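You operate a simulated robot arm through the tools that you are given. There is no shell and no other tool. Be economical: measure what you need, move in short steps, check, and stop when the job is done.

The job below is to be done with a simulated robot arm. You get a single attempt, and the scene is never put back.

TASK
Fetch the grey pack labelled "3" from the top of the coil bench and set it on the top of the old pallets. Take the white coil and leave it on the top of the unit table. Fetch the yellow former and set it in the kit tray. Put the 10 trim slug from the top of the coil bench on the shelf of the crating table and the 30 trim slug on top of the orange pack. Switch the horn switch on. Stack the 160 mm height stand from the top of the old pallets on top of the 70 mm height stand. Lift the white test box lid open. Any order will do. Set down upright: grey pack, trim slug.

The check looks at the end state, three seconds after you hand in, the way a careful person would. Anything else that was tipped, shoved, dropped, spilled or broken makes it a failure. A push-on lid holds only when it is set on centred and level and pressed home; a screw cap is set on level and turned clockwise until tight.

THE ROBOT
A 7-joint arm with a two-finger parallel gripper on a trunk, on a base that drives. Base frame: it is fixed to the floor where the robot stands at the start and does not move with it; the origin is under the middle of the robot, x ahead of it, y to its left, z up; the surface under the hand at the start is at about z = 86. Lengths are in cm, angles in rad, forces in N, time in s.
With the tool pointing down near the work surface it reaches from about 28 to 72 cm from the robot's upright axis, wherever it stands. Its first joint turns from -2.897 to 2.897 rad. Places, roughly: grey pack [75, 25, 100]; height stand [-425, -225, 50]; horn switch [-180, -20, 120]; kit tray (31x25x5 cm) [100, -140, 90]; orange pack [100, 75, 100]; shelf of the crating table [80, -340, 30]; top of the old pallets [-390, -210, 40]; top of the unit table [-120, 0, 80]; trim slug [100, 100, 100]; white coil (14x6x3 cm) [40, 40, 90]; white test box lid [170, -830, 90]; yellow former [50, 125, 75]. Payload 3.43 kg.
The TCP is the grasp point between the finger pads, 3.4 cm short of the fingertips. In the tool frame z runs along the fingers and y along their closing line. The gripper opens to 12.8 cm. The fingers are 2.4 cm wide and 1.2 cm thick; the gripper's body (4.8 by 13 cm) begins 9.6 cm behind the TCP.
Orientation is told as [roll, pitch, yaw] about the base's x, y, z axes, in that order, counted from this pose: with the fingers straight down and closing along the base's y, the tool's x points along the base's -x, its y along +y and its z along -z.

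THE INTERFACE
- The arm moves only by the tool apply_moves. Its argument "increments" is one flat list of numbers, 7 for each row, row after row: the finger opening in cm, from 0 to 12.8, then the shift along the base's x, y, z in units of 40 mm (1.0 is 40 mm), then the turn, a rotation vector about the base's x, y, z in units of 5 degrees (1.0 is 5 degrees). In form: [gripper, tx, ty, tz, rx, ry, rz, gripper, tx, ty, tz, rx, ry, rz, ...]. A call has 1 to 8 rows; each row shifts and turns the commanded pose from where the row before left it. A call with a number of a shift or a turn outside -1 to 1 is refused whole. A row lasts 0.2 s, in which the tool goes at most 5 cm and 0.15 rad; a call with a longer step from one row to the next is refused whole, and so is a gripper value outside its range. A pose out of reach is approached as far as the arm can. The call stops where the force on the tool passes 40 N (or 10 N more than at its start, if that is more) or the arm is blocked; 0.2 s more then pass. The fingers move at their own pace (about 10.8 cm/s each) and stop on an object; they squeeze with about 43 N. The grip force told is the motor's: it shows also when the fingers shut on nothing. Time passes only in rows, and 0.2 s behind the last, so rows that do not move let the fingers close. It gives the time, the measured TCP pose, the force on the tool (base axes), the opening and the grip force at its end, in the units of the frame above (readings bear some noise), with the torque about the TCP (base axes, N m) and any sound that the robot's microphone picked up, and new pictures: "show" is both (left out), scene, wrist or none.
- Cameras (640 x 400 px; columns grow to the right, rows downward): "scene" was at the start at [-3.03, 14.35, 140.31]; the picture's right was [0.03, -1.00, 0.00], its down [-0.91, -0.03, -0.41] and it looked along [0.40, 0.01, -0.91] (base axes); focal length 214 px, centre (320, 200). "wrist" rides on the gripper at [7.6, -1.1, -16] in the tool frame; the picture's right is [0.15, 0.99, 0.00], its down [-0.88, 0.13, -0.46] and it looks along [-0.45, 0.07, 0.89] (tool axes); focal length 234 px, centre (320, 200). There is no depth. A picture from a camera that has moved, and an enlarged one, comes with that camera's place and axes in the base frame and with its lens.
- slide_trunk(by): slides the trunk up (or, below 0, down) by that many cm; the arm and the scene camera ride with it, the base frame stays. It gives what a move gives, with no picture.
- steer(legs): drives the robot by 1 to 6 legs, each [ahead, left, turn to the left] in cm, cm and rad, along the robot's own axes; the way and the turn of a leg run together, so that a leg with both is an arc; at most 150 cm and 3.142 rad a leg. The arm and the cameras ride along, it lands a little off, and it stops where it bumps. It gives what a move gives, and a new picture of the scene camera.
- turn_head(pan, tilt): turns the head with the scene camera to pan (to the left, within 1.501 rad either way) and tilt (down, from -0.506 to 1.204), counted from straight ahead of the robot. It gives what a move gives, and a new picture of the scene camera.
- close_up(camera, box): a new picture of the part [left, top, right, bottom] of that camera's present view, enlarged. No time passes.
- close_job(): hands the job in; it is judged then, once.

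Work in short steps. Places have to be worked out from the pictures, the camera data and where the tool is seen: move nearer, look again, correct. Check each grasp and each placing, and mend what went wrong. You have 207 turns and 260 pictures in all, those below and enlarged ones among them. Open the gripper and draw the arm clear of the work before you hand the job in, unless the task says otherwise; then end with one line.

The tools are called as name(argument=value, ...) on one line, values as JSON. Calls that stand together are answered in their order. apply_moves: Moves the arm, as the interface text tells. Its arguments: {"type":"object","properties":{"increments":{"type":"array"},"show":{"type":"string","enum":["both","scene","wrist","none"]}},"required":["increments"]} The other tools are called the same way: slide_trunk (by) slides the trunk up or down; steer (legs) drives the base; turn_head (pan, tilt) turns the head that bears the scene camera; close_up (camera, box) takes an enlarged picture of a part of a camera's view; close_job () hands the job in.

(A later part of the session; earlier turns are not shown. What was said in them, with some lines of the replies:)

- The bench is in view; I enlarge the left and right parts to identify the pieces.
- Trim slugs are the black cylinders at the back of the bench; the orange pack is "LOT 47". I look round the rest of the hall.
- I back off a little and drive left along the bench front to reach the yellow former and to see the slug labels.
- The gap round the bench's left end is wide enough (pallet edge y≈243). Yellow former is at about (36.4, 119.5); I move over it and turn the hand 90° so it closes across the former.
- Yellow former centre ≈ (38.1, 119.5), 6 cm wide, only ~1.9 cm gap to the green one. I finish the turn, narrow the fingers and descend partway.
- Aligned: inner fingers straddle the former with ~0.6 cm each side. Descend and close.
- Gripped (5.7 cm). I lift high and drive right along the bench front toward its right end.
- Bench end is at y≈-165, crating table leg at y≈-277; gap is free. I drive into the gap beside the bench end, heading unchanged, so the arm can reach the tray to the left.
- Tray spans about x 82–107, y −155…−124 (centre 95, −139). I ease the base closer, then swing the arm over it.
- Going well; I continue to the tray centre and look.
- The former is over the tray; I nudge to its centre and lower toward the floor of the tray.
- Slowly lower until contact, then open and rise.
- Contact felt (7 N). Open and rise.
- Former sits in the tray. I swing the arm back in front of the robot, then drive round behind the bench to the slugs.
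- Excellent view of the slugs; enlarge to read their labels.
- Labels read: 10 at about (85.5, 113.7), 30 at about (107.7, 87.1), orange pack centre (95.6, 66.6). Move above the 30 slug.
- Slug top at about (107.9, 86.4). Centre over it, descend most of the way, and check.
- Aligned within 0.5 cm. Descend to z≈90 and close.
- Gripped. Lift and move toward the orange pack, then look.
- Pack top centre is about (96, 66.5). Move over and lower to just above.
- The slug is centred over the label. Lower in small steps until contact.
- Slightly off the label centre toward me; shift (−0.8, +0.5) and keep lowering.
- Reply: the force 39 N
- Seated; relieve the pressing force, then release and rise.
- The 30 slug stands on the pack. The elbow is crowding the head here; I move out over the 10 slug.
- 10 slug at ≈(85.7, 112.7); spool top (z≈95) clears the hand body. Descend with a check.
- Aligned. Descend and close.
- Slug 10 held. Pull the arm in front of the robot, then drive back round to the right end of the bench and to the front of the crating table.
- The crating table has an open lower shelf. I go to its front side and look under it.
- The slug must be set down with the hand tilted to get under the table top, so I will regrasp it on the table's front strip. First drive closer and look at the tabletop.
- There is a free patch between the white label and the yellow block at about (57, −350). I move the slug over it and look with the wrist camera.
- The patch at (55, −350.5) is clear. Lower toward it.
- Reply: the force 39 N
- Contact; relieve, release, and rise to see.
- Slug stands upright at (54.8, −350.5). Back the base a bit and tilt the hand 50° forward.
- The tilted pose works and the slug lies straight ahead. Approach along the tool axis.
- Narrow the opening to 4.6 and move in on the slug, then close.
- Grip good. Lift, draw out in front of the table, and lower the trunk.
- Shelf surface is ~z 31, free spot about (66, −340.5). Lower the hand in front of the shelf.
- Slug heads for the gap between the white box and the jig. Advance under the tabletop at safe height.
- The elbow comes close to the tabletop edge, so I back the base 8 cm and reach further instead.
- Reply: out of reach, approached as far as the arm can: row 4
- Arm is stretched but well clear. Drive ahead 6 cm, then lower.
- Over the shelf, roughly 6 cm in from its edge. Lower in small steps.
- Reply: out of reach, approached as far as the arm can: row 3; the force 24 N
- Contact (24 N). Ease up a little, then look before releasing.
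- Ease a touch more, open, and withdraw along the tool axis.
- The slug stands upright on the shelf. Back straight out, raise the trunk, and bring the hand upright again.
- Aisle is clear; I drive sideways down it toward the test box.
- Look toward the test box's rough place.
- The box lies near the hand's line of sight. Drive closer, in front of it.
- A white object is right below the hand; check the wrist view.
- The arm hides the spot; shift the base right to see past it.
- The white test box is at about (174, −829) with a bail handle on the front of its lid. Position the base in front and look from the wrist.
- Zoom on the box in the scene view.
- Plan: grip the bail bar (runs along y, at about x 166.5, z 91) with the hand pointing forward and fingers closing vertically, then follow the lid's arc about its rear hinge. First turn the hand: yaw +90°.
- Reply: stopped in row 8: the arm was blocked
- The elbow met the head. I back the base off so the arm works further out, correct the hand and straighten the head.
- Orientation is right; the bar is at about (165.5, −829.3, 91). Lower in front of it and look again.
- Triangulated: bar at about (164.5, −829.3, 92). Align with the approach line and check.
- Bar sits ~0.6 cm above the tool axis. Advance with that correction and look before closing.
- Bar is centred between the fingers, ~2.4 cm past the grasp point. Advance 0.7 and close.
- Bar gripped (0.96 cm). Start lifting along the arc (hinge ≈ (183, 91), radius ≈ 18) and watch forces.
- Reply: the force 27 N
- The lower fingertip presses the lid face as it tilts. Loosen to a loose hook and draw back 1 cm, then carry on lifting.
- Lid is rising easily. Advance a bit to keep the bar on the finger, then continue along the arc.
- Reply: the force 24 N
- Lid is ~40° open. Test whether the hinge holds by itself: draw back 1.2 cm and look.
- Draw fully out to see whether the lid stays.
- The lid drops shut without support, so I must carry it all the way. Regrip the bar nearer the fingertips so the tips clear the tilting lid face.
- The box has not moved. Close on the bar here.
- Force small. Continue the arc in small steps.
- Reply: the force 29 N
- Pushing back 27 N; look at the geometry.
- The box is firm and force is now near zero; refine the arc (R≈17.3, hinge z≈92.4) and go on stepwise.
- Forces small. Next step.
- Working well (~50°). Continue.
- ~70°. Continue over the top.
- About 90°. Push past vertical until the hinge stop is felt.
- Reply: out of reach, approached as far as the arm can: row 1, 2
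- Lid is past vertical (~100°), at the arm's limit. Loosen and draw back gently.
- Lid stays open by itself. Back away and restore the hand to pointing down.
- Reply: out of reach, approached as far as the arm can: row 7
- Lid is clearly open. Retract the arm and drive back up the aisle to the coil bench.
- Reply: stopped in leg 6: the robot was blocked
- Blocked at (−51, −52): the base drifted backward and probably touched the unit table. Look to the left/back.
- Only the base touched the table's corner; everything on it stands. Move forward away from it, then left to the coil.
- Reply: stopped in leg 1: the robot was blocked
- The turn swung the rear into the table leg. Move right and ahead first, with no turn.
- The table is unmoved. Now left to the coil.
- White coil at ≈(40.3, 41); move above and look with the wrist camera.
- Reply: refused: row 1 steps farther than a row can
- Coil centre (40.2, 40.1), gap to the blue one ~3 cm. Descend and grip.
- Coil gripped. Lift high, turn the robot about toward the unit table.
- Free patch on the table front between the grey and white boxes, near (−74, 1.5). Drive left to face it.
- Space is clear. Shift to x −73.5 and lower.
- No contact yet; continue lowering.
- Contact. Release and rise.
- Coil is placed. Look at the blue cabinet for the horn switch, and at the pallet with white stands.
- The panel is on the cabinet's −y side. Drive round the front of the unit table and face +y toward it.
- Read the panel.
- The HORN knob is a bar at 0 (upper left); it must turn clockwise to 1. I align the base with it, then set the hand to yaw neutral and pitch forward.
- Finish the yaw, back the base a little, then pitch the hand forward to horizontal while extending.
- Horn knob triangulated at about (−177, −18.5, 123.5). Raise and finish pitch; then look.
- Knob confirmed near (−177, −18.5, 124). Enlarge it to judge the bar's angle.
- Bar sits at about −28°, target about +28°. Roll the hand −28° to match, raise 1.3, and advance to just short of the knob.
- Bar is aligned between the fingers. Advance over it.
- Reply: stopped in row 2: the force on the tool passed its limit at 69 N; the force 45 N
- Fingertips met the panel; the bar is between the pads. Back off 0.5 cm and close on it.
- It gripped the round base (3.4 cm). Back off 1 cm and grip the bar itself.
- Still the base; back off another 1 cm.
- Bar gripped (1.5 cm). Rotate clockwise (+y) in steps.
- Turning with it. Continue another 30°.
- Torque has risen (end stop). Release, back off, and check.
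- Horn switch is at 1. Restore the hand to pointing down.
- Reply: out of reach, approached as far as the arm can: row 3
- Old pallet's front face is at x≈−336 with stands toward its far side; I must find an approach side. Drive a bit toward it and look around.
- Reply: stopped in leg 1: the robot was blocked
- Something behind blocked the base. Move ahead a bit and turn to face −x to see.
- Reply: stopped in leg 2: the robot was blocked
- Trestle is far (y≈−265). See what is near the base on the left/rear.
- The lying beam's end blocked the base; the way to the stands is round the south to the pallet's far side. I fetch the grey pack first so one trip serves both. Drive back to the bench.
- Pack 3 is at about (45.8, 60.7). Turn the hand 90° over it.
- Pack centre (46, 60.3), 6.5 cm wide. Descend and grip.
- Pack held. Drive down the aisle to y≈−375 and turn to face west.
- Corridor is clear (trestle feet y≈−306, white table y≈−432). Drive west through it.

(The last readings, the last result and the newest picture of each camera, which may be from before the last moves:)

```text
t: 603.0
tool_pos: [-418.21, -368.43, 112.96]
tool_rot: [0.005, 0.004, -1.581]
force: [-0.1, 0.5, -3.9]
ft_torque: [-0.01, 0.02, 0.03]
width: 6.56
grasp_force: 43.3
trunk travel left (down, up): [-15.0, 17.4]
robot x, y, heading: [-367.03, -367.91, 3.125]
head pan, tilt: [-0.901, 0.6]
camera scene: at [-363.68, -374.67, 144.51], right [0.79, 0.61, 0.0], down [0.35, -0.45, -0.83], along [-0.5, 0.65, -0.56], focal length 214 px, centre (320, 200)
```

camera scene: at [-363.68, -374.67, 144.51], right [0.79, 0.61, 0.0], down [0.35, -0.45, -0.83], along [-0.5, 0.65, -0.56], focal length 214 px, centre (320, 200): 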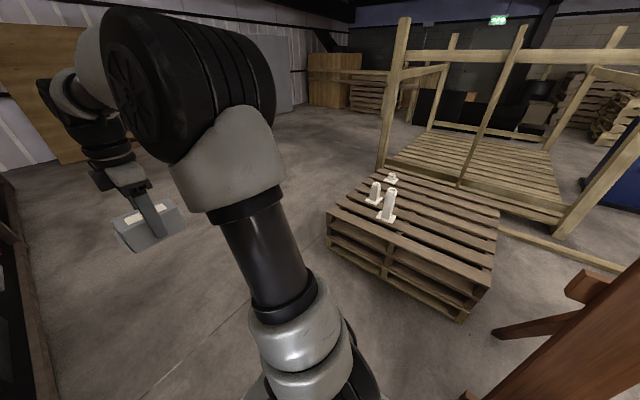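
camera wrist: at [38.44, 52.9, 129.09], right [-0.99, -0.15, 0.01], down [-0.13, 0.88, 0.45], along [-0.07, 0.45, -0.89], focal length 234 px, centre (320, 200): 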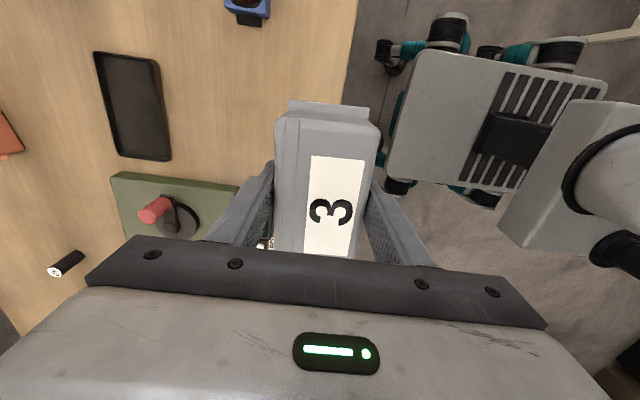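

The pallet spans x −437…−334, y −266…−164, with stands near its west edge. Go to its west side, turning clockwise to face +x.

steer(legs=[[122, 0, 0], [0, 0, -1.56], [0, 0, -1.56], [0, 80, 0], [0, 80, 0]])

turn_head(pan=0.3, tilt=0.8)

```text
t: 632.3
tool_pos: [-438.73, -201.48, 113.03]
tool_rot: [0.008, 0.006, 1.594]
force: [-0.6, 0.2, -3.7]
ft_torque: [-0.03, 0.02, 0.0]
width: 6.61
grasp_force: 42.6
trunk travel left (down, up): [-15.0, 17.4]
robot x, y, heading: [-489.74, -204.09, 0.02]
head pan, tilt: [-0.901, 0.6]
camera scene: at [-493.39, -196.82, 144.51], right [-0.77, -0.64, 0.0], down [-0.36, 0.44, -0.82], along [0.53, -0.64, -0.57], focal length 214 px, centre (320, 200)
```

scene: 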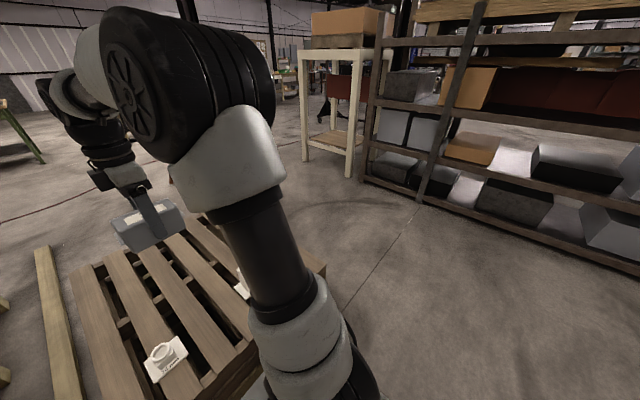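

```text
t: 633.7
tool_pos: [-438.76, -201.56, 113.0]
tool_rot: [0.007, 0.005, 1.593]
force: [0.2, -0.1, -3.5]
ft_torque: [-0.04, 0.02, 0.02]
width: 6.59
grasp_force: 43.1
trunk travel left (down, up): [-15.0, 17.4]
robot x, y, heading: [-489.56, -203.85, 0.022]
head pan, tilt: [0.3, 0.799]
camera scene: at [-491.37, -187.47, 142.82], right [0.32, -0.95, 0.0], down [-0.68, -0.23, -0.7], along [0.66, 0.22, -0.72], focal length 214 px, centre (320, 200)
```

scene: 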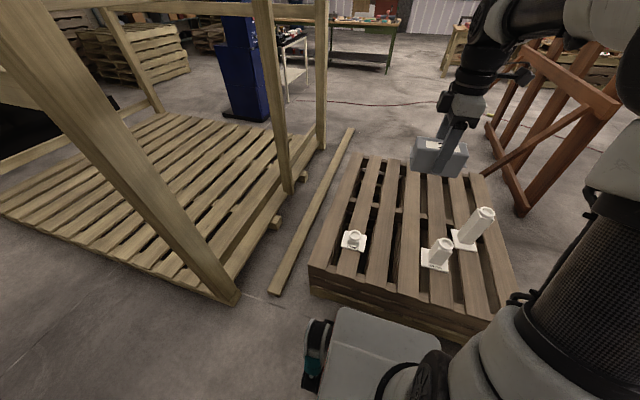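

close_up(camera="scene", box=[310, 190, 510, 315])

```text
3.20 times, centred on (410, 252) of scene
camera zoom: at [-491.37, -187.47, 142.82], right [0.32, -0.95, 0.0], down [-0.68, -0.23, -0.7], along [0.66, 0.22, -0.72], focal length 686 px, centre (32, 32)
```

zoom: 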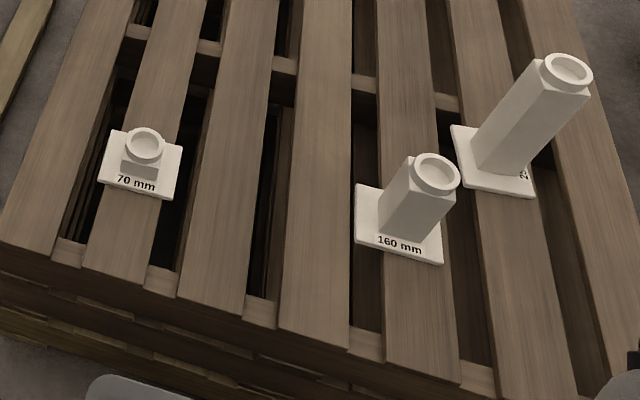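

Labels confirm: 70 mm at (−422, −184.5), 160 mm at (−420, −226.6). I'll set the pack between them at (−416, −207). Move closer, lower the trunk.

steer(legs=[[8, 0, -0.02]])

slide_trunk(by=-15)

apply_moves(increments=[0, 0.5, -0.3, -0.9, 0, 0, 0, 0, 0.5, -0.3, -0.9, 0, 0, 0, 0, 0.5, -0.3, -0.9, 0, 0, 0, 0, 0.5, -0.3, -0.9, 0, 0, 0, 0, 0.5, -0.1, -0.9, 0, 0, 0, 0, 0.5, 0, -0.9, 0, 0, 0, 0, 0, 0, 0, 0, 0, 0], show="both")

```text
t: 634.7
tool_pos: [-430.95, -202.4, 113.05]
tool_rot: [0.008, 0.004, 1.574]
force: [-0.1, 0.9, -4.6]
ft_torque: [-0.02, 0.0, 0.0]
width: 6.56
grasp_force: 43.5
trunk travel left (down, up): [-15.0, 17.4]
robot x, y, heading: [-482.16, -203.86, 0.003]
head pan, tilt: [0.3, 0.799]
camera scene: at [-483.23, -187.35, 142.82], right [0.3, -0.95, 0.0], down [-0.68, -0.21, -0.7], along [0.67, 0.21, -0.72], focal length 214 px, centre (320, 200)
```

scene: 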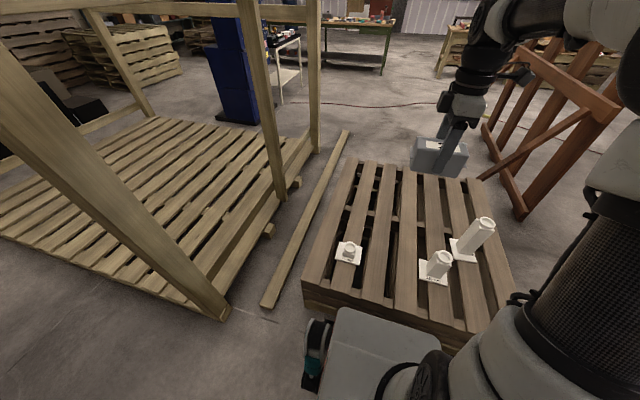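

```text
t: 636.5
tool_pos: [-430.9, -202.36, 98.02]
tool_rot: [0.006, 0.004, 1.575]
force: [0.3, 0.2, -3.4]
ft_torque: [-0.05, 0.0, -0.01]
width: 6.6
grasp_force: 43.0
trunk travel left (down, up): [0.0, 32.4]
robot x, y, heading: [-481.97, -203.86, 0.004]
head pan, tilt: [0.3, 0.799]
```

```text
t: 638.1
tool_pos: [-418.95, -207.65, 76.33]
tool_rot: [0.006, 0.004, 1.576]
force: [-0.3, 0.4, -2.8]
ft_torque: [-0.02, 0.02, 0.01]
width: 6.6
grasp_force: 43.2
trunk travel left (down, up): [0.0, 32.4]
robot x, y, heading: [-481.69, -204.01, 0.003]
head pan, tilt: [0.3, 0.799]
camera scene: at [-483.22, -187.35, 127.82], right [0.3, -0.95, 0.0], down [-0.68, -0.21, -0.7], along [0.67, 0.21, -0.72], focal length 214 px, centre (320, 200)
camera wrist: at [-417.63, -215.14, 92.32], right [-0.99, -0.15, 0.01], down [-0.13, 0.88, 0.45], along [-0.08, 0.45, -0.89], focal length 234 px, centre (320, 200)
```

scene: 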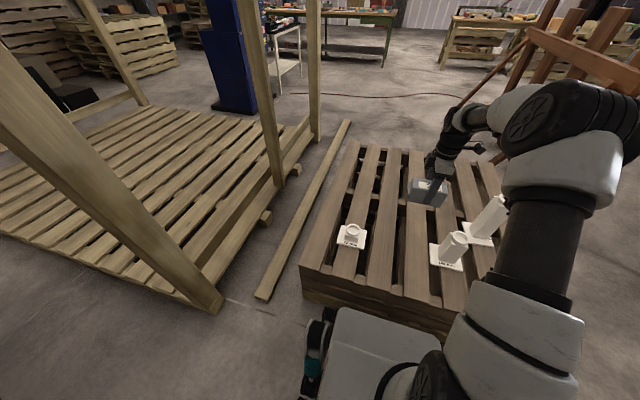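
wrist: 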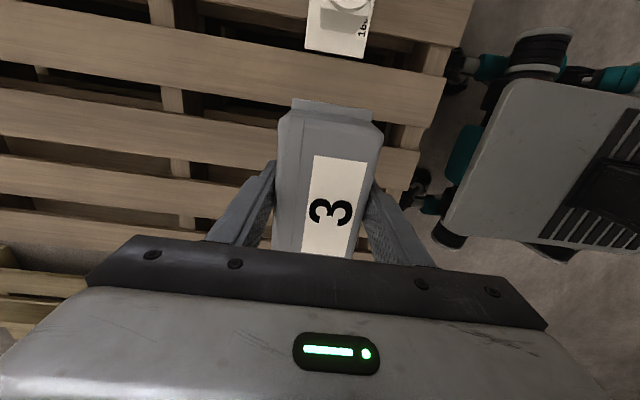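

Continue straight down to just above the boards.

apply_moves(increments=[0, 0.2, 0.15, -0.9, 0, 0, 0, 0, 0.2, 0, -0.9, 0, 0, 0, 0, 0.2, 0, -0.9, 0, 0, 0, 0, 0, 0, -0.9, 0, 0, 0, 0, 0, 0, -0.9, 0, 0, 0, 0, 0, 0, -0.9, 0, 0, 0, 0, 0, 0, -0.9, 0, 0, 0, 0, 0, 0, -0.6, 0, 0, 0], show="wrist")

```text
t: 639.9
tool_pos: [-416.55, -207.14, 48.91]
tool_rot: [0.008, 0.005, 1.575]
force: [0.2, -0.7, -3.7]
ft_torque: [-0.03, -0.01, 0.01]
width: 6.6
grasp_force: 43.1
trunk travel left (down, up): [0.0, 32.4]
robot x, y, heading: [-481.55, -203.53, -0.003]
head pan, tilt: [0.3, 0.799]
camera wrist: at [-415.19, -214.68, 64.94], right [-0.99, -0.15, 0.01], down [-0.13, 0.88, 0.45], along [-0.07, 0.45, -0.89], focal length 234 px, centre (320, 200)
```

wrist: 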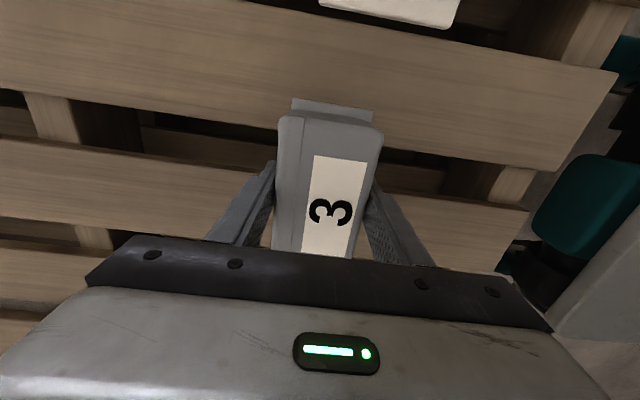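

Pack bridges two boards. Lower to contact.

apply_moves(increments=[0, 0, 0, -0.2, 0, 0, 0, 0, 0, 0, -0.2, 0, 0, 0, 0, 0, 0, -0.2, 0, 0, 0, 0, 0, 0, -0.12, 0, 0, 0, 0, 0, 0, -0.1, 0, 0, 0], show="none")

apply_moves(increments=[0, 0, 0, -0.1, 0, 0, 0, 0, 0, 0, -0.08, 0, 0, 0], show="none")

```text
t: 641.1
tool_pos: [-416.45, -206.97, 45.62]
tool_rot: [0.007, 0.005, 1.575]
force: [0.3, 0.6, -3.9]
ft_torque: [0.02, 0.03, 0.01]
width: 6.58
grasp_force: 42.7
trunk travel left (down, up): [0.0, 32.4]
robot x, y, heading: [-481.92, -203.93, 0.001]
head pan, tilt: [0.3, 0.799]
```

```text
t: 641.8
tool_pos: [-416.2, -207.04, 45.38]
tool_rot: [0.001, 0.005, 1.575]
force: [-2.0, 0.0, 17.2]
ft_torque: [0.35, 0.59, 0.11]
width: 6.58
grasp_force: 43.0
trunk travel left (down, up): [0.0, 32.4]
robot x, y, heading: [-481.78, -203.84, 0.007]
head pan, tilt: [0.3, 0.799]
stopped in row 2: the force on the tool passed its limit at 41 N (the readings are from after the stop); the commanded pose is now the measured one
```

Contact. Release and rise, then look.

apply_moves(increments=[10, 0, 0, 0, 0, 0, 0, 10, 0, 0, 0, 0, 0, 0, 10, 0, 0, 0.4, 0, 0, 0, 10, 0, 0, 0.8, 0, 0, 0, 10, 0, 0, 1, 0, 0, 0, 10, 0, 0, 1, 0, 0, 0, 10, 0, 0, 1, 0, 0, 0, 10, 0, 0, 1, 0, 0, 0], show="wrist")

```text
t: 643.6
tool_pos: [-416.47, -206.89, 65.9]
tool_rot: [0.007, 0.005, 1.574]
force: [0.3, 0.6, 0.0]
ft_torque: [0.02, 0.0, 0.03]
width: 9.98
grasp_force: 0.1
trunk travel left (down, up): [0.0, 32.4]
robot x, y, heading: [-481.91, -203.82, 0.002]
head pan, tilt: [0.3, 0.799]
camera wrist: at [-415.15, -214.49, 81.96], right [-0.99, -0.15, 0.01], down [-0.13, 0.88, 0.45], along [-0.07, 0.45, -0.89], focal length 234 px, centre (320, 200)
```

wrist: 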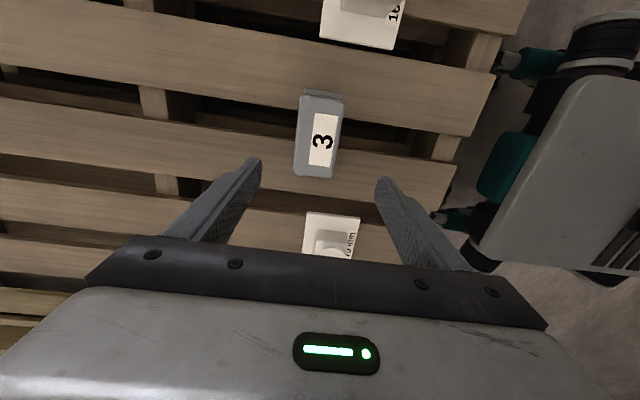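

Pack stands upright. Move over the 160 mm stand.

apply_moves(increments=[11, -0.2, -0.6, 0.8, 0, 0, 0, 11, -0.2, -0.7, 0.4, 0, 0, 0, 11, -0.2, -0.9, 0, 0, 0, 0, 11, -0.2, -0.9, 0, 0, 0, 0, 11, 0, -0.9, 0, 0, 0, 0, 11, 0, -0.9, 0, 0, 0, 0, 11, 0, 0, 0, 0, 0, 0], show="both")

```text
t: 645.2
tool_pos: [-419.82, -226.54, 70.5]
tool_rot: [0.002, 0.004, 1.574]
force: [0.0, -0.5, 0.5]
ft_torque: [0.03, 0.0, 0.01]
width: 11.0
grasp_force: 0.0
trunk travel left (down, up): [0.0, 32.4]
robot x, y, heading: [-481.96, -203.65, -0.003]
head pan, tilt: [0.3, 0.799]
camera scene: at [-483.28, -187.35, 127.82], right [0.3, -0.95, 0.0], down [-0.68, -0.21, -0.7], along [0.67, 0.21, -0.72], focal length 214 px, centre (320, 200)
camera wrist: at [-418.5, -234.09, 86.66], right [-0.99, -0.15, 0.0], down [-0.13, 0.88, 0.45], along [-0.07, 0.45, -0.89], focal length 234 px, centre (320, 200)
```

scene: 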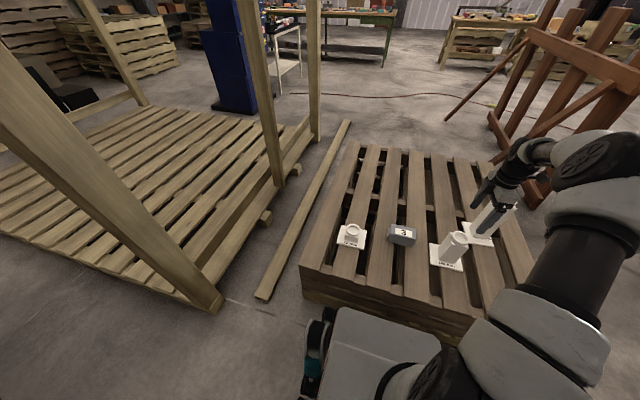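
wrist: 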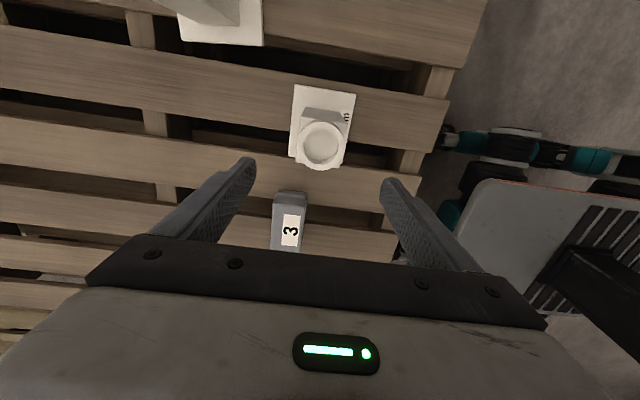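

Ring centre ≈ (−420, −226.8), column axis-aligned. Descend and grip the column.

apply_moves(increments=[10, -0.05, -0.06, -0.9, 0, 0, 0, 10, 0, 0, -0.9, 0, 0, 0, 10, 0, 0, -0.9, 0, 0, 0, 10, 0, 0, -0.9, 0, 0, 0, 10, 0, 0, -0.9, 0, 0, 0, 10, 0, 0, 0, 0, 0, 0, 0, 0, 0, 0, 0, 0, 0, 0, 0, 0, 0, 0, 0, 0], show="none")

apply_moves(increments=[0, 0, 0, 0, 0, 0, 0, 0, 0, 0, 0.5, 0, 0, 0, 0, 0, 0, 0.8, 0, 0, 0, 0, 0, 0, 1, 0, 0, 0, 0, 0, 0, 1, 0, 0, 0, 0, 0, 0, 0.2, 0, 0, 0], show="both")

```text
t: 647.0
tool_pos: [-419.66, -226.91, 52.83]
tool_rot: [0.002, 0.005, 1.575]
force: [0.5, -1.5, 0.4]
ft_torque: [-0.06, -0.24, -0.04]
width: 6.37
grasp_force: 43.2
trunk travel left (down, up): [0.0, 32.4]
robot x, y, heading: [-482.21, -204.25, -0.004]
head pan, tilt: [0.3, 0.799]
```

```text
t: 648.4
tool_pos: [-419.87, -226.8, 66.59]
tool_rot: [0.004, 0.006, 1.575]
force: [1.0, 0.1, -4.0]
ft_torque: [0.02, 0.0, 0.0]
width: 6.39
grasp_force: 43.3
trunk travel left (down, up): [0.0, 32.4]
robot x, y, heading: [-482.06, -204.28, 0.006]
head pan, tilt: [0.3, 0.799]
camera scene: at [-483.25, -187.36, 127.82], right [0.3, -0.95, 0.0], down [-0.68, -0.21, -0.7], along [0.67, 0.21, -0.72], focal length 214 px, centre (320, 200)
camera wrist: at [-418.57, -234.39, 82.73], right [-0.99, -0.15, 0.01], down [-0.13, 0.88, 0.45], along [-0.07, 0.45, -0.89], focal length 234 px, centre (320, 200)
```

scene: 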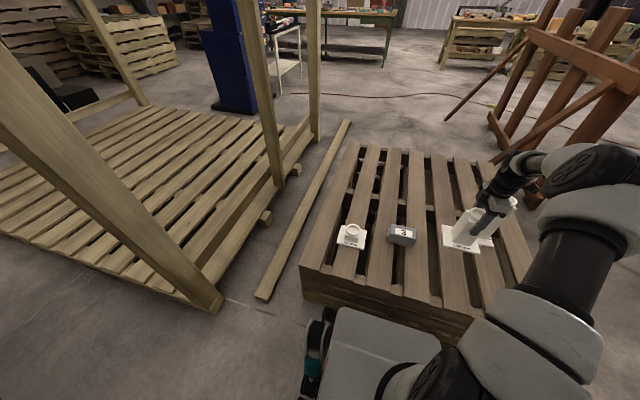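
wrist: 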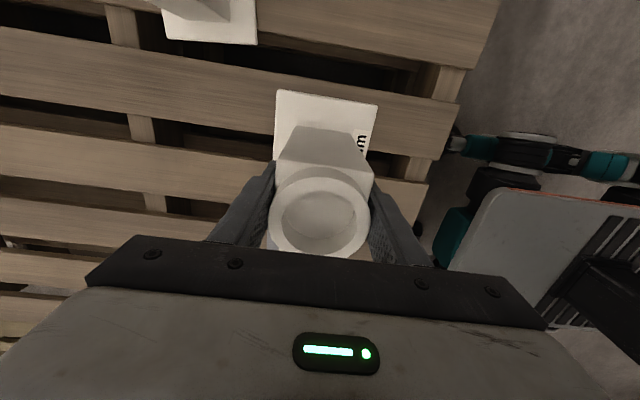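

Stand lifted. Get a precise fix on the 70 mm stand from the scene camera.

close_up(camera="scene", box=[320, 205, 400, 255])

apply_moves(increments=[0, 0, 0.6, 0.5, 0, 0, 0, 0, 0, 0.8, 0.3, 0, 0, 0, 0, 0, 0.9, 0, 0, 0, 0, 0, 0, 0.9, 0, 0, 0, 0], show="wrist")

```text
8.00 times, centred on (360, 230) of scene
camera zoom: at [-483.25, -187.36, 127.82], right [0.3, -0.95, 0.0], down [-0.68, -0.21, -0.7], along [0.67, 0.21, -0.72], focal length 1716 px, centre (0, -40)
```

zoom: 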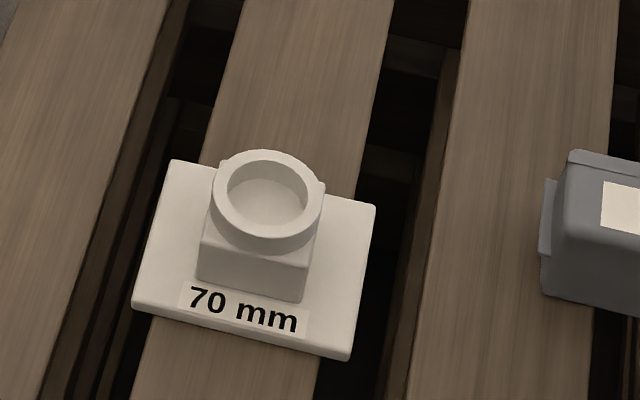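

```text
t: 649.4
tool_pos: [-419.67, -214.23, 69.67]
tool_rot: [0.006, 0.006, 1.574]
force: [-0.4, -0.3, -3.3]
ft_torque: [0.05, -0.02, 0.02]
width: 6.39
grasp_force: 43.3
trunk travel left (down, up): [0.0, 32.4]
robot x, y, heading: [-481.79, -203.86, -0.001]
head pan, tilt: [0.3, 0.799]
camera wrist: at [-418.37, -221.71, 85.86], right [-0.99, -0.15, 0.01], down [-0.13, 0.88, 0.45], along [-0.07, 0.45, -0.89], focal length 234 px, centre (320, 200)
```

wrist: 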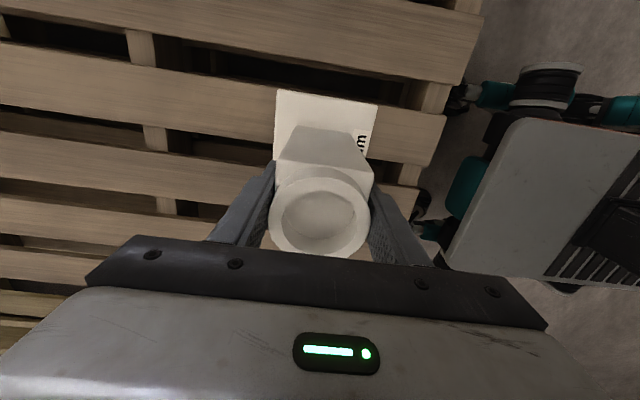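

70 mm ring centre ≈ (−421.6, −184.4). Carry the stand above it and check alignment.

apply_moves(increments=[0, -0.06, 0.93, 0, 0, 0, 0, 0, -0.06, 0.93, 0, 0, 0, 0, 0, -0.06, 0.93, 0, 0, 0, 0, 0, -0.06, 0.93, 0, 0, 0, 0, 0, -0.06, 0.93, 0, 0, 0, 0, 0, -0.06, 0.93, 0, 0, 0, 0, 0, -0.06, 0.93, 0, 0, 0, 0, 0, -0.06, 0.93, -0.6, 0, 0, 0], show="none")

apply_moves(increments=[0, 0, 0, -0.6, 0, 0, 0, 0, 0, 0, 0, 0, 0, 0], show="both")

close_up(camera="scene", box=[300, 175, 420, 250])

```text
t: 651.2
tool_pos: [-421.59, -184.31, 67.55]
tool_rot: [0.004, 0.006, 1.574]
force: [0.8, -1.6, -3.3]
ft_torque: [-0.01, 0.0, 0.02]
width: 6.36
grasp_force: 43.2
trunk travel left (down, up): [0.0, 32.4]
robot x, y, heading: [-482.21, -203.98, -0.0]
head pan, tilt: [0.3, 0.799]
```

```text
t: 651.8
tool_pos: [-421.69, -184.39, 65.18]
tool_rot: [0.005, 0.005, 1.575]
force: [-0.4, 0.9, -2.9]
ft_torque: [0.0, 0.03, -0.02]
width: 6.37
grasp_force: 42.6
trunk travel left (down, up): [0.0, 32.4]
robot x, y, heading: [-482.14, -204.13, 0.003]
head pan, tilt: [0.3, 0.799]
camera scene: at [-483.26, -187.34, 127.82], right [0.3, -0.95, 0.0], down [-0.68, -0.21, -0.7], along [0.67, 0.21, -0.72], focal length 214 px, centre (320, 200)
camera wrist: at [-420.4, -191.8, 81.19], right [-0.99, -0.15, 0.0], down [-0.13, 0.88, 0.45], along [-0.07, 0.45, -0.89], focal length 234 px, centre (320, 200)
```

scene: 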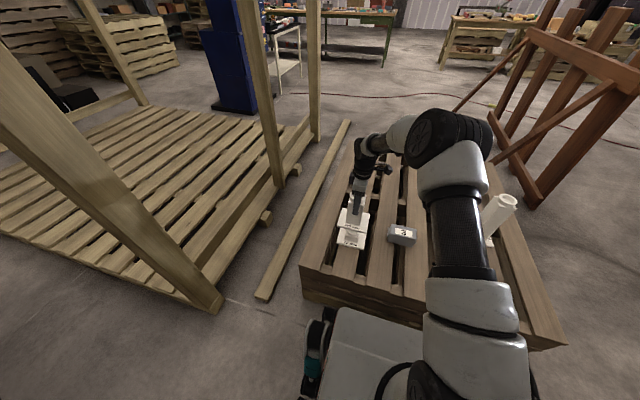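
wrist: 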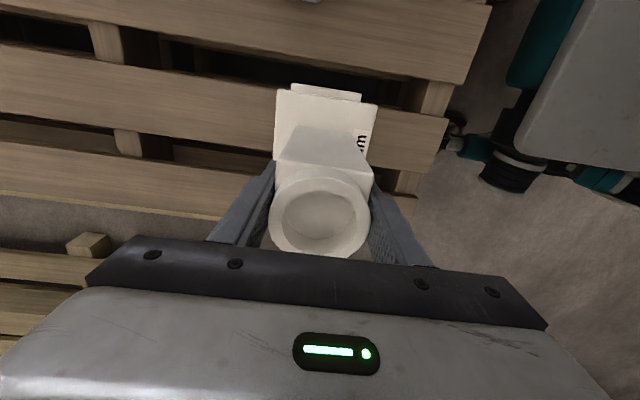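

```text
5.33 times, centred on (360, 212) of scene
camera zoom: at [-483.26, -187.34, 127.82], right [0.3, -0.95, 0.0], down [-0.68, -0.21, -0.7], along [0.67, 0.21, -0.72], focal length 1144 px, centre (107, 133)
```

zoom: 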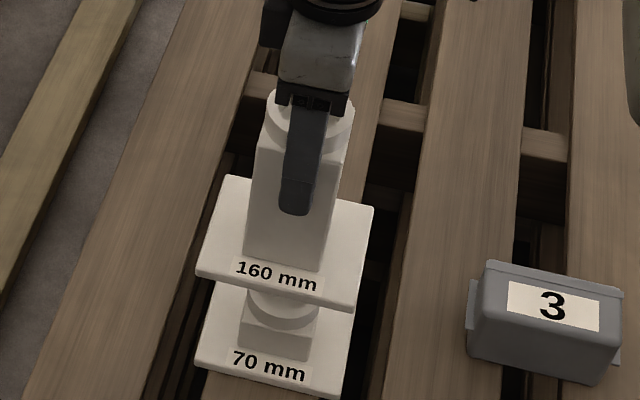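

Aligned in x; about 0.7 cm too far in +y. Correct and lower to near contact.

apply_moves(increments=[0, -0.03, -0.17, -0.3, 0, 0, 0, 0, 0, 0, -0.3, 0, 0, 0, 0, 0, 0, -0.3, 0, 0, 0, 0, 0, 0, -0.2, 0, 0, 0, 0, 0, 0, 0, 0, 0, 0], show="none")

close_up(camera="scene", box=[320, 190, 400, 240])

```text
t: 653.0
tool_pos: [-421.72, -185.01, 60.65]
tool_rot: [0.004, 0.004, 1.574]
force: [0.2, -0.1, -3.6]
ft_torque: [-0.06, 0.01, 0.03]
width: 6.37
grasp_force: 42.8
trunk travel left (down, up): [0.0, 32.4]
robot x, y, heading: [-481.83, -203.62, 0.003]
head pan, tilt: [0.3, 0.799]
```

```text
8.00 times, centred on (360, 215) of scene
camera zoom: at [-483.25, -187.34, 127.82], right [0.3, -0.95, 0.0], down [-0.68, -0.21, -0.7], along [0.67, 0.21, -0.72], focal length 1716 px, centre (0, 80)
```

zoom: 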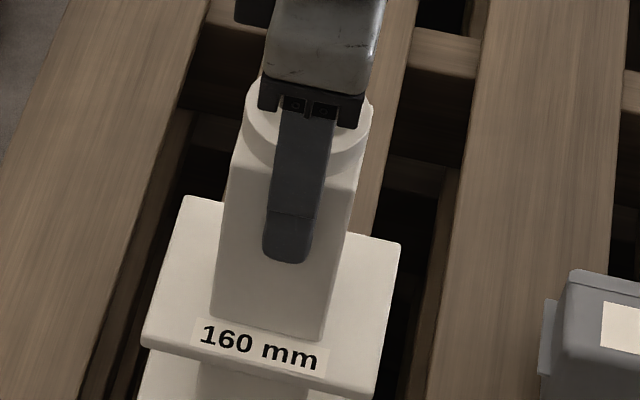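

Cross-checking plate and ring outlines says I over-corrected; shift +0.5 y, −0.15 x, then lower to contact.

apply_moves(increments=[0, -0.04, 0.13, 0, 0, 0, 0, 0, 0, 0, -0.1, 0, 0, 0, 0, 0, 0, -0.08, 0, 0, 0, 0, 0, 0, 0, 0, 0, 0], show="none")

apply_moves(increments=[0, 0, 0, -0.08, 0, 0, 0, 0, 0, 0, 0, 0, 0, 0], show="none")

```text
t: 654.0
tool_pos: [-421.91, -184.54, 59.88]
tool_rot: [0.003, 0.006, 1.576]
force: [0.3, -0.4, -3.9]
ft_torque: [0.0, 0.0, 0.01]
width: 6.38
grasp_force: 43.0
trunk travel left (down, up): [0.0, 32.4]
robot x, y, heading: [-481.56, -204.37, 0.003]
head pan, tilt: [0.3, 0.799]
```

```text
t: 654.6
tool_pos: [-422.01, -184.53, 59.61]
tool_rot: [0.003, 0.007, 1.574]
force: [-1.4, -0.5, 2.1]
ft_torque: [-0.08, 0.03, -0.02]
width: 6.39
grasp_force: 43.2
trunk travel left (down, up): [0.0, 32.4]
robot x, y, heading: [-481.88, -203.98, -0.006]
head pan, tilt: [0.3, 0.799]
```

Contact begins at 59.6. Press lightly and view.

apply_moves(increments=[0, 0, 0, -0.06, 0, 0, 0, 0, 0, 0, 0, 0, 0, 0], show="wrist")

close_up(camera="scene", box=[320, 190, 400, 240])

```text
t: 655.2
tool_pos: [-421.97, -184.46, 59.75]
tool_rot: [-0.001, 0.006, 1.574]
force: [-4.5, -0.9, 19.2]
ft_torque: [-0.61, 0.27, -0.14]
width: 6.39
grasp_force: 43.4
trunk travel left (down, up): [0.0, 32.4]
robot x, y, heading: [-481.93, -203.83, 0.001]
head pan, tilt: [0.3, 0.799]
camera wrist: at [-420.73, -191.97, 75.74], right [-0.99, -0.15, 0.0], down [-0.13, 0.88, 0.45], along [-0.07, 0.45, -0.89], focal length 234 px, centre (320, 200)
```

wrist: 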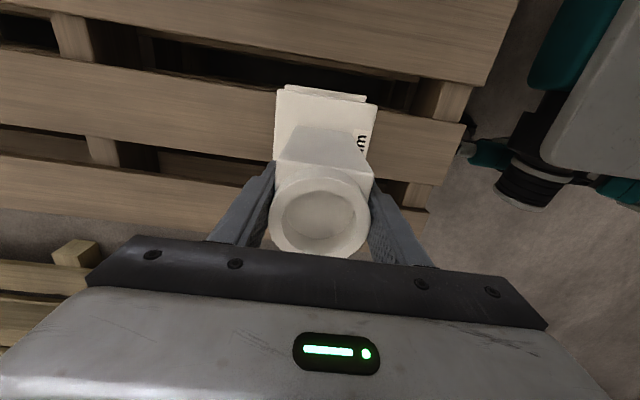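

```text
8.00 times, centred on (360, 215) of scene
camera zoom: at [-483.42, -187.39, 127.85], right [0.3, -0.95, 0.0], down [-0.68, -0.21, -0.7], along [0.67, 0.21, -0.72], focal length 1716 px, centre (0, 80)
```

zoom: 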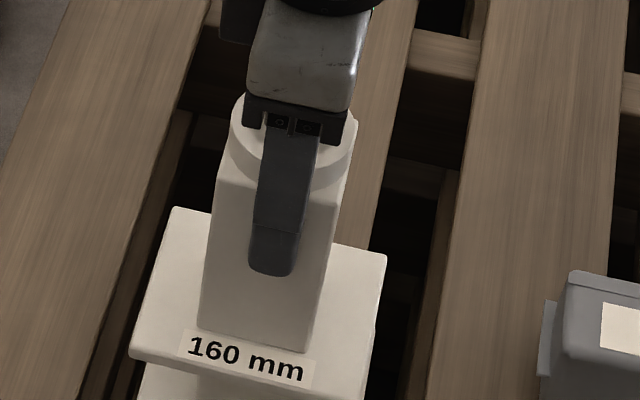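

Plate is seated flat on the ring (height matches 47.5). Relieve, release gently and rise.

apply_moves(increments=[0, 0, 0, 0.06, 0, 0, 0, 0, 0, 0, 0, 0, 0, 0, 7.2, 0, 0, 0, 0, 0, 0, 8.6, 0, 0, 0, 0, 0, 0, 9.5, 0, 0, 0.3, 0, 0, 0, 9.5, 0, 0, 0.8, 0, 0, 0, 9.5, 0, 0, 1, 0, 0, 0, 9.5, 0, 0, 1, 0, 0, 0], show="both")

close_up(camera="scene", box=[320, 175, 420, 237])

```text
t: 657.0
tool_pos: [-422.07, -184.47, 71.93]
tool_rot: [0.005, 0.005, 1.577]
force: [-0.2, -0.2, 0.6]
ft_torque: [0.02, 0.04, -0.04]
width: 9.52
grasp_force: 0.1
trunk travel left (down, up): [0.0, 32.4]
robot x, y, heading: [-481.93, -203.81, 0.003]
head pan, tilt: [0.3, 0.799]
camera scene: at [-483.25, -187.34, 127.81], right [0.3, -0.95, 0.0], down [-0.68, -0.21, -0.7], along [0.67, 0.21, -0.72], focal length 214 px, centre (320, 200)
camera wrist: at [-420.66, -192.02, 88.15], right [-0.99, -0.15, 0.01], down [-0.13, 0.88, 0.45], along [-0.07, 0.45, -0.89], focal length 234 px, centre (320, 200)
```

scene: 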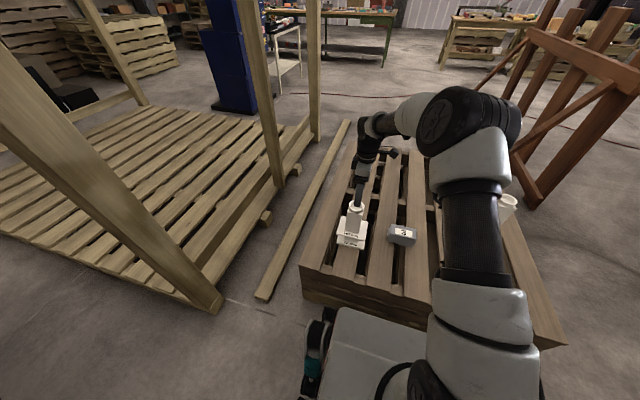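
wrist: 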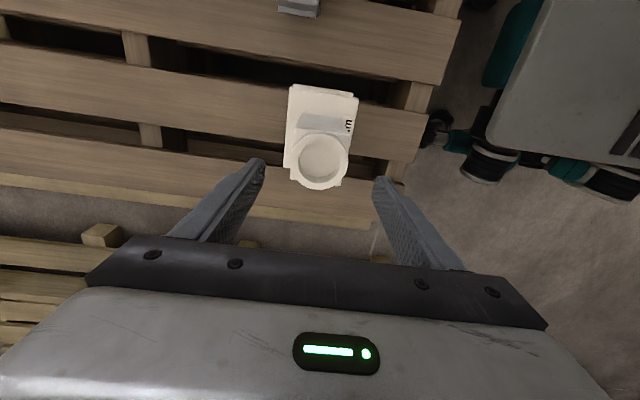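

```text
6.40 times, centred on (370, 206) of scene
camera zoom: at [-483.25, -187.34, 127.81], right [0.3, -0.95, 0.0], down [-0.68, -0.21, -0.7], along [0.67, 0.21, -0.72], focal length 1373 px, centre (0, 162)
```

zoom: 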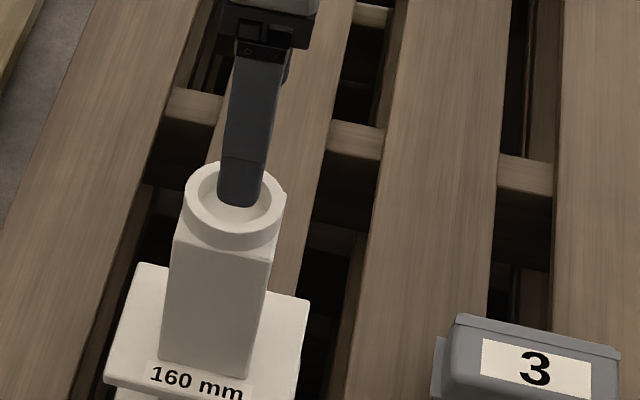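

The stack stands freely. Raise the arm, back away, and take a last look.

apply_moves(increments=[9, 0, 0, 1, 0, 0, 0, 9, 0, 0, 1, 0, 0, 0, 9, 0, 0, 1, 0, 0, 0, 9, -0.5, 0, 0.8, 0, 0, 0, 9, -0.8, 0, 0.5, 0, 0, 0], show="none")

steer(legs=[[-40, 0, 0]])

close_up(camera="scene", box=[300, 100, 460, 200])

```text
t: 658.2
tool_pos: [-427.24, -184.4, 89.18]
tool_rot: [0.005, 0.005, 1.575]
force: [-0.4, -0.5, -0.7]
ft_torque: [0.03, 0.03, 0.02]
width: 9.01
grasp_force: 0.2
trunk travel left (down, up): [0.0, 32.4]
robot x, y, heading: [-481.84, -203.85, 0.003]
head pan, tilt: [0.3, 0.799]
```

```text
t: 660.8
tool_pos: [-467.37, -184.61, 89.24]
tool_rot: [0.003, 0.005, 1.57]
force: [0.3, -0.3, -0.4]
ft_torque: [0.02, -0.01, -0.03]
width: 9.01
grasp_force: 0.0
trunk travel left (down, up): [0.0, 32.4]
robot x, y, heading: [-522.11, -203.77, -0.004]
head pan, tilt: [0.3, 0.799]
camera scene: at [-523.44, -187.32, 127.82], right [0.29, -0.96, 0.0], down [-0.69, -0.21, -0.7], along [0.67, 0.2, -0.72], focal length 214 px, centre (320, 200)
```

scene: 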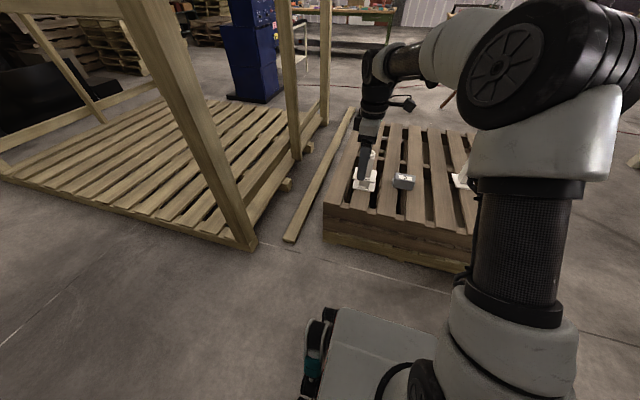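

```text
4.00 times, centred on (380, 150) of scene
camera zoom: at [-523.44, -187.32, 127.82], right [0.29, -0.96, 0.0], down [-0.69, -0.21, -0.7], along [0.67, 0.2, -0.72], focal length 858 px, centre (80, 400)
```

zoom: 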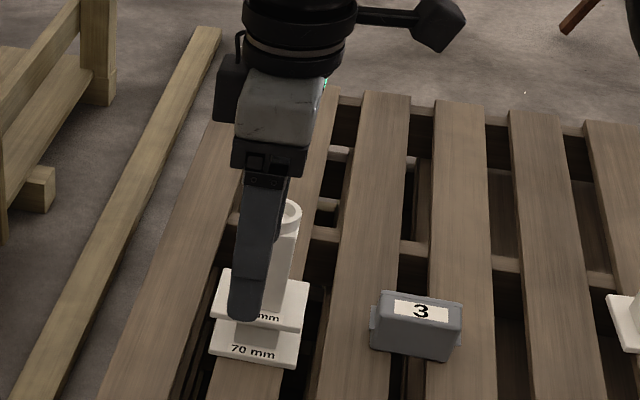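

All the jobs are done; the stack and the pack stand on the pallet, the hand is open and clear. Handing in.

close_job()

```text
The job is handed in.
```

All eight jobs are done and handed in, and the arm is open and clear. On the way the base bumped the unit table's leg and the end of a loose beam on the floor; the pictures afterwards showed nothing moved or tipped.
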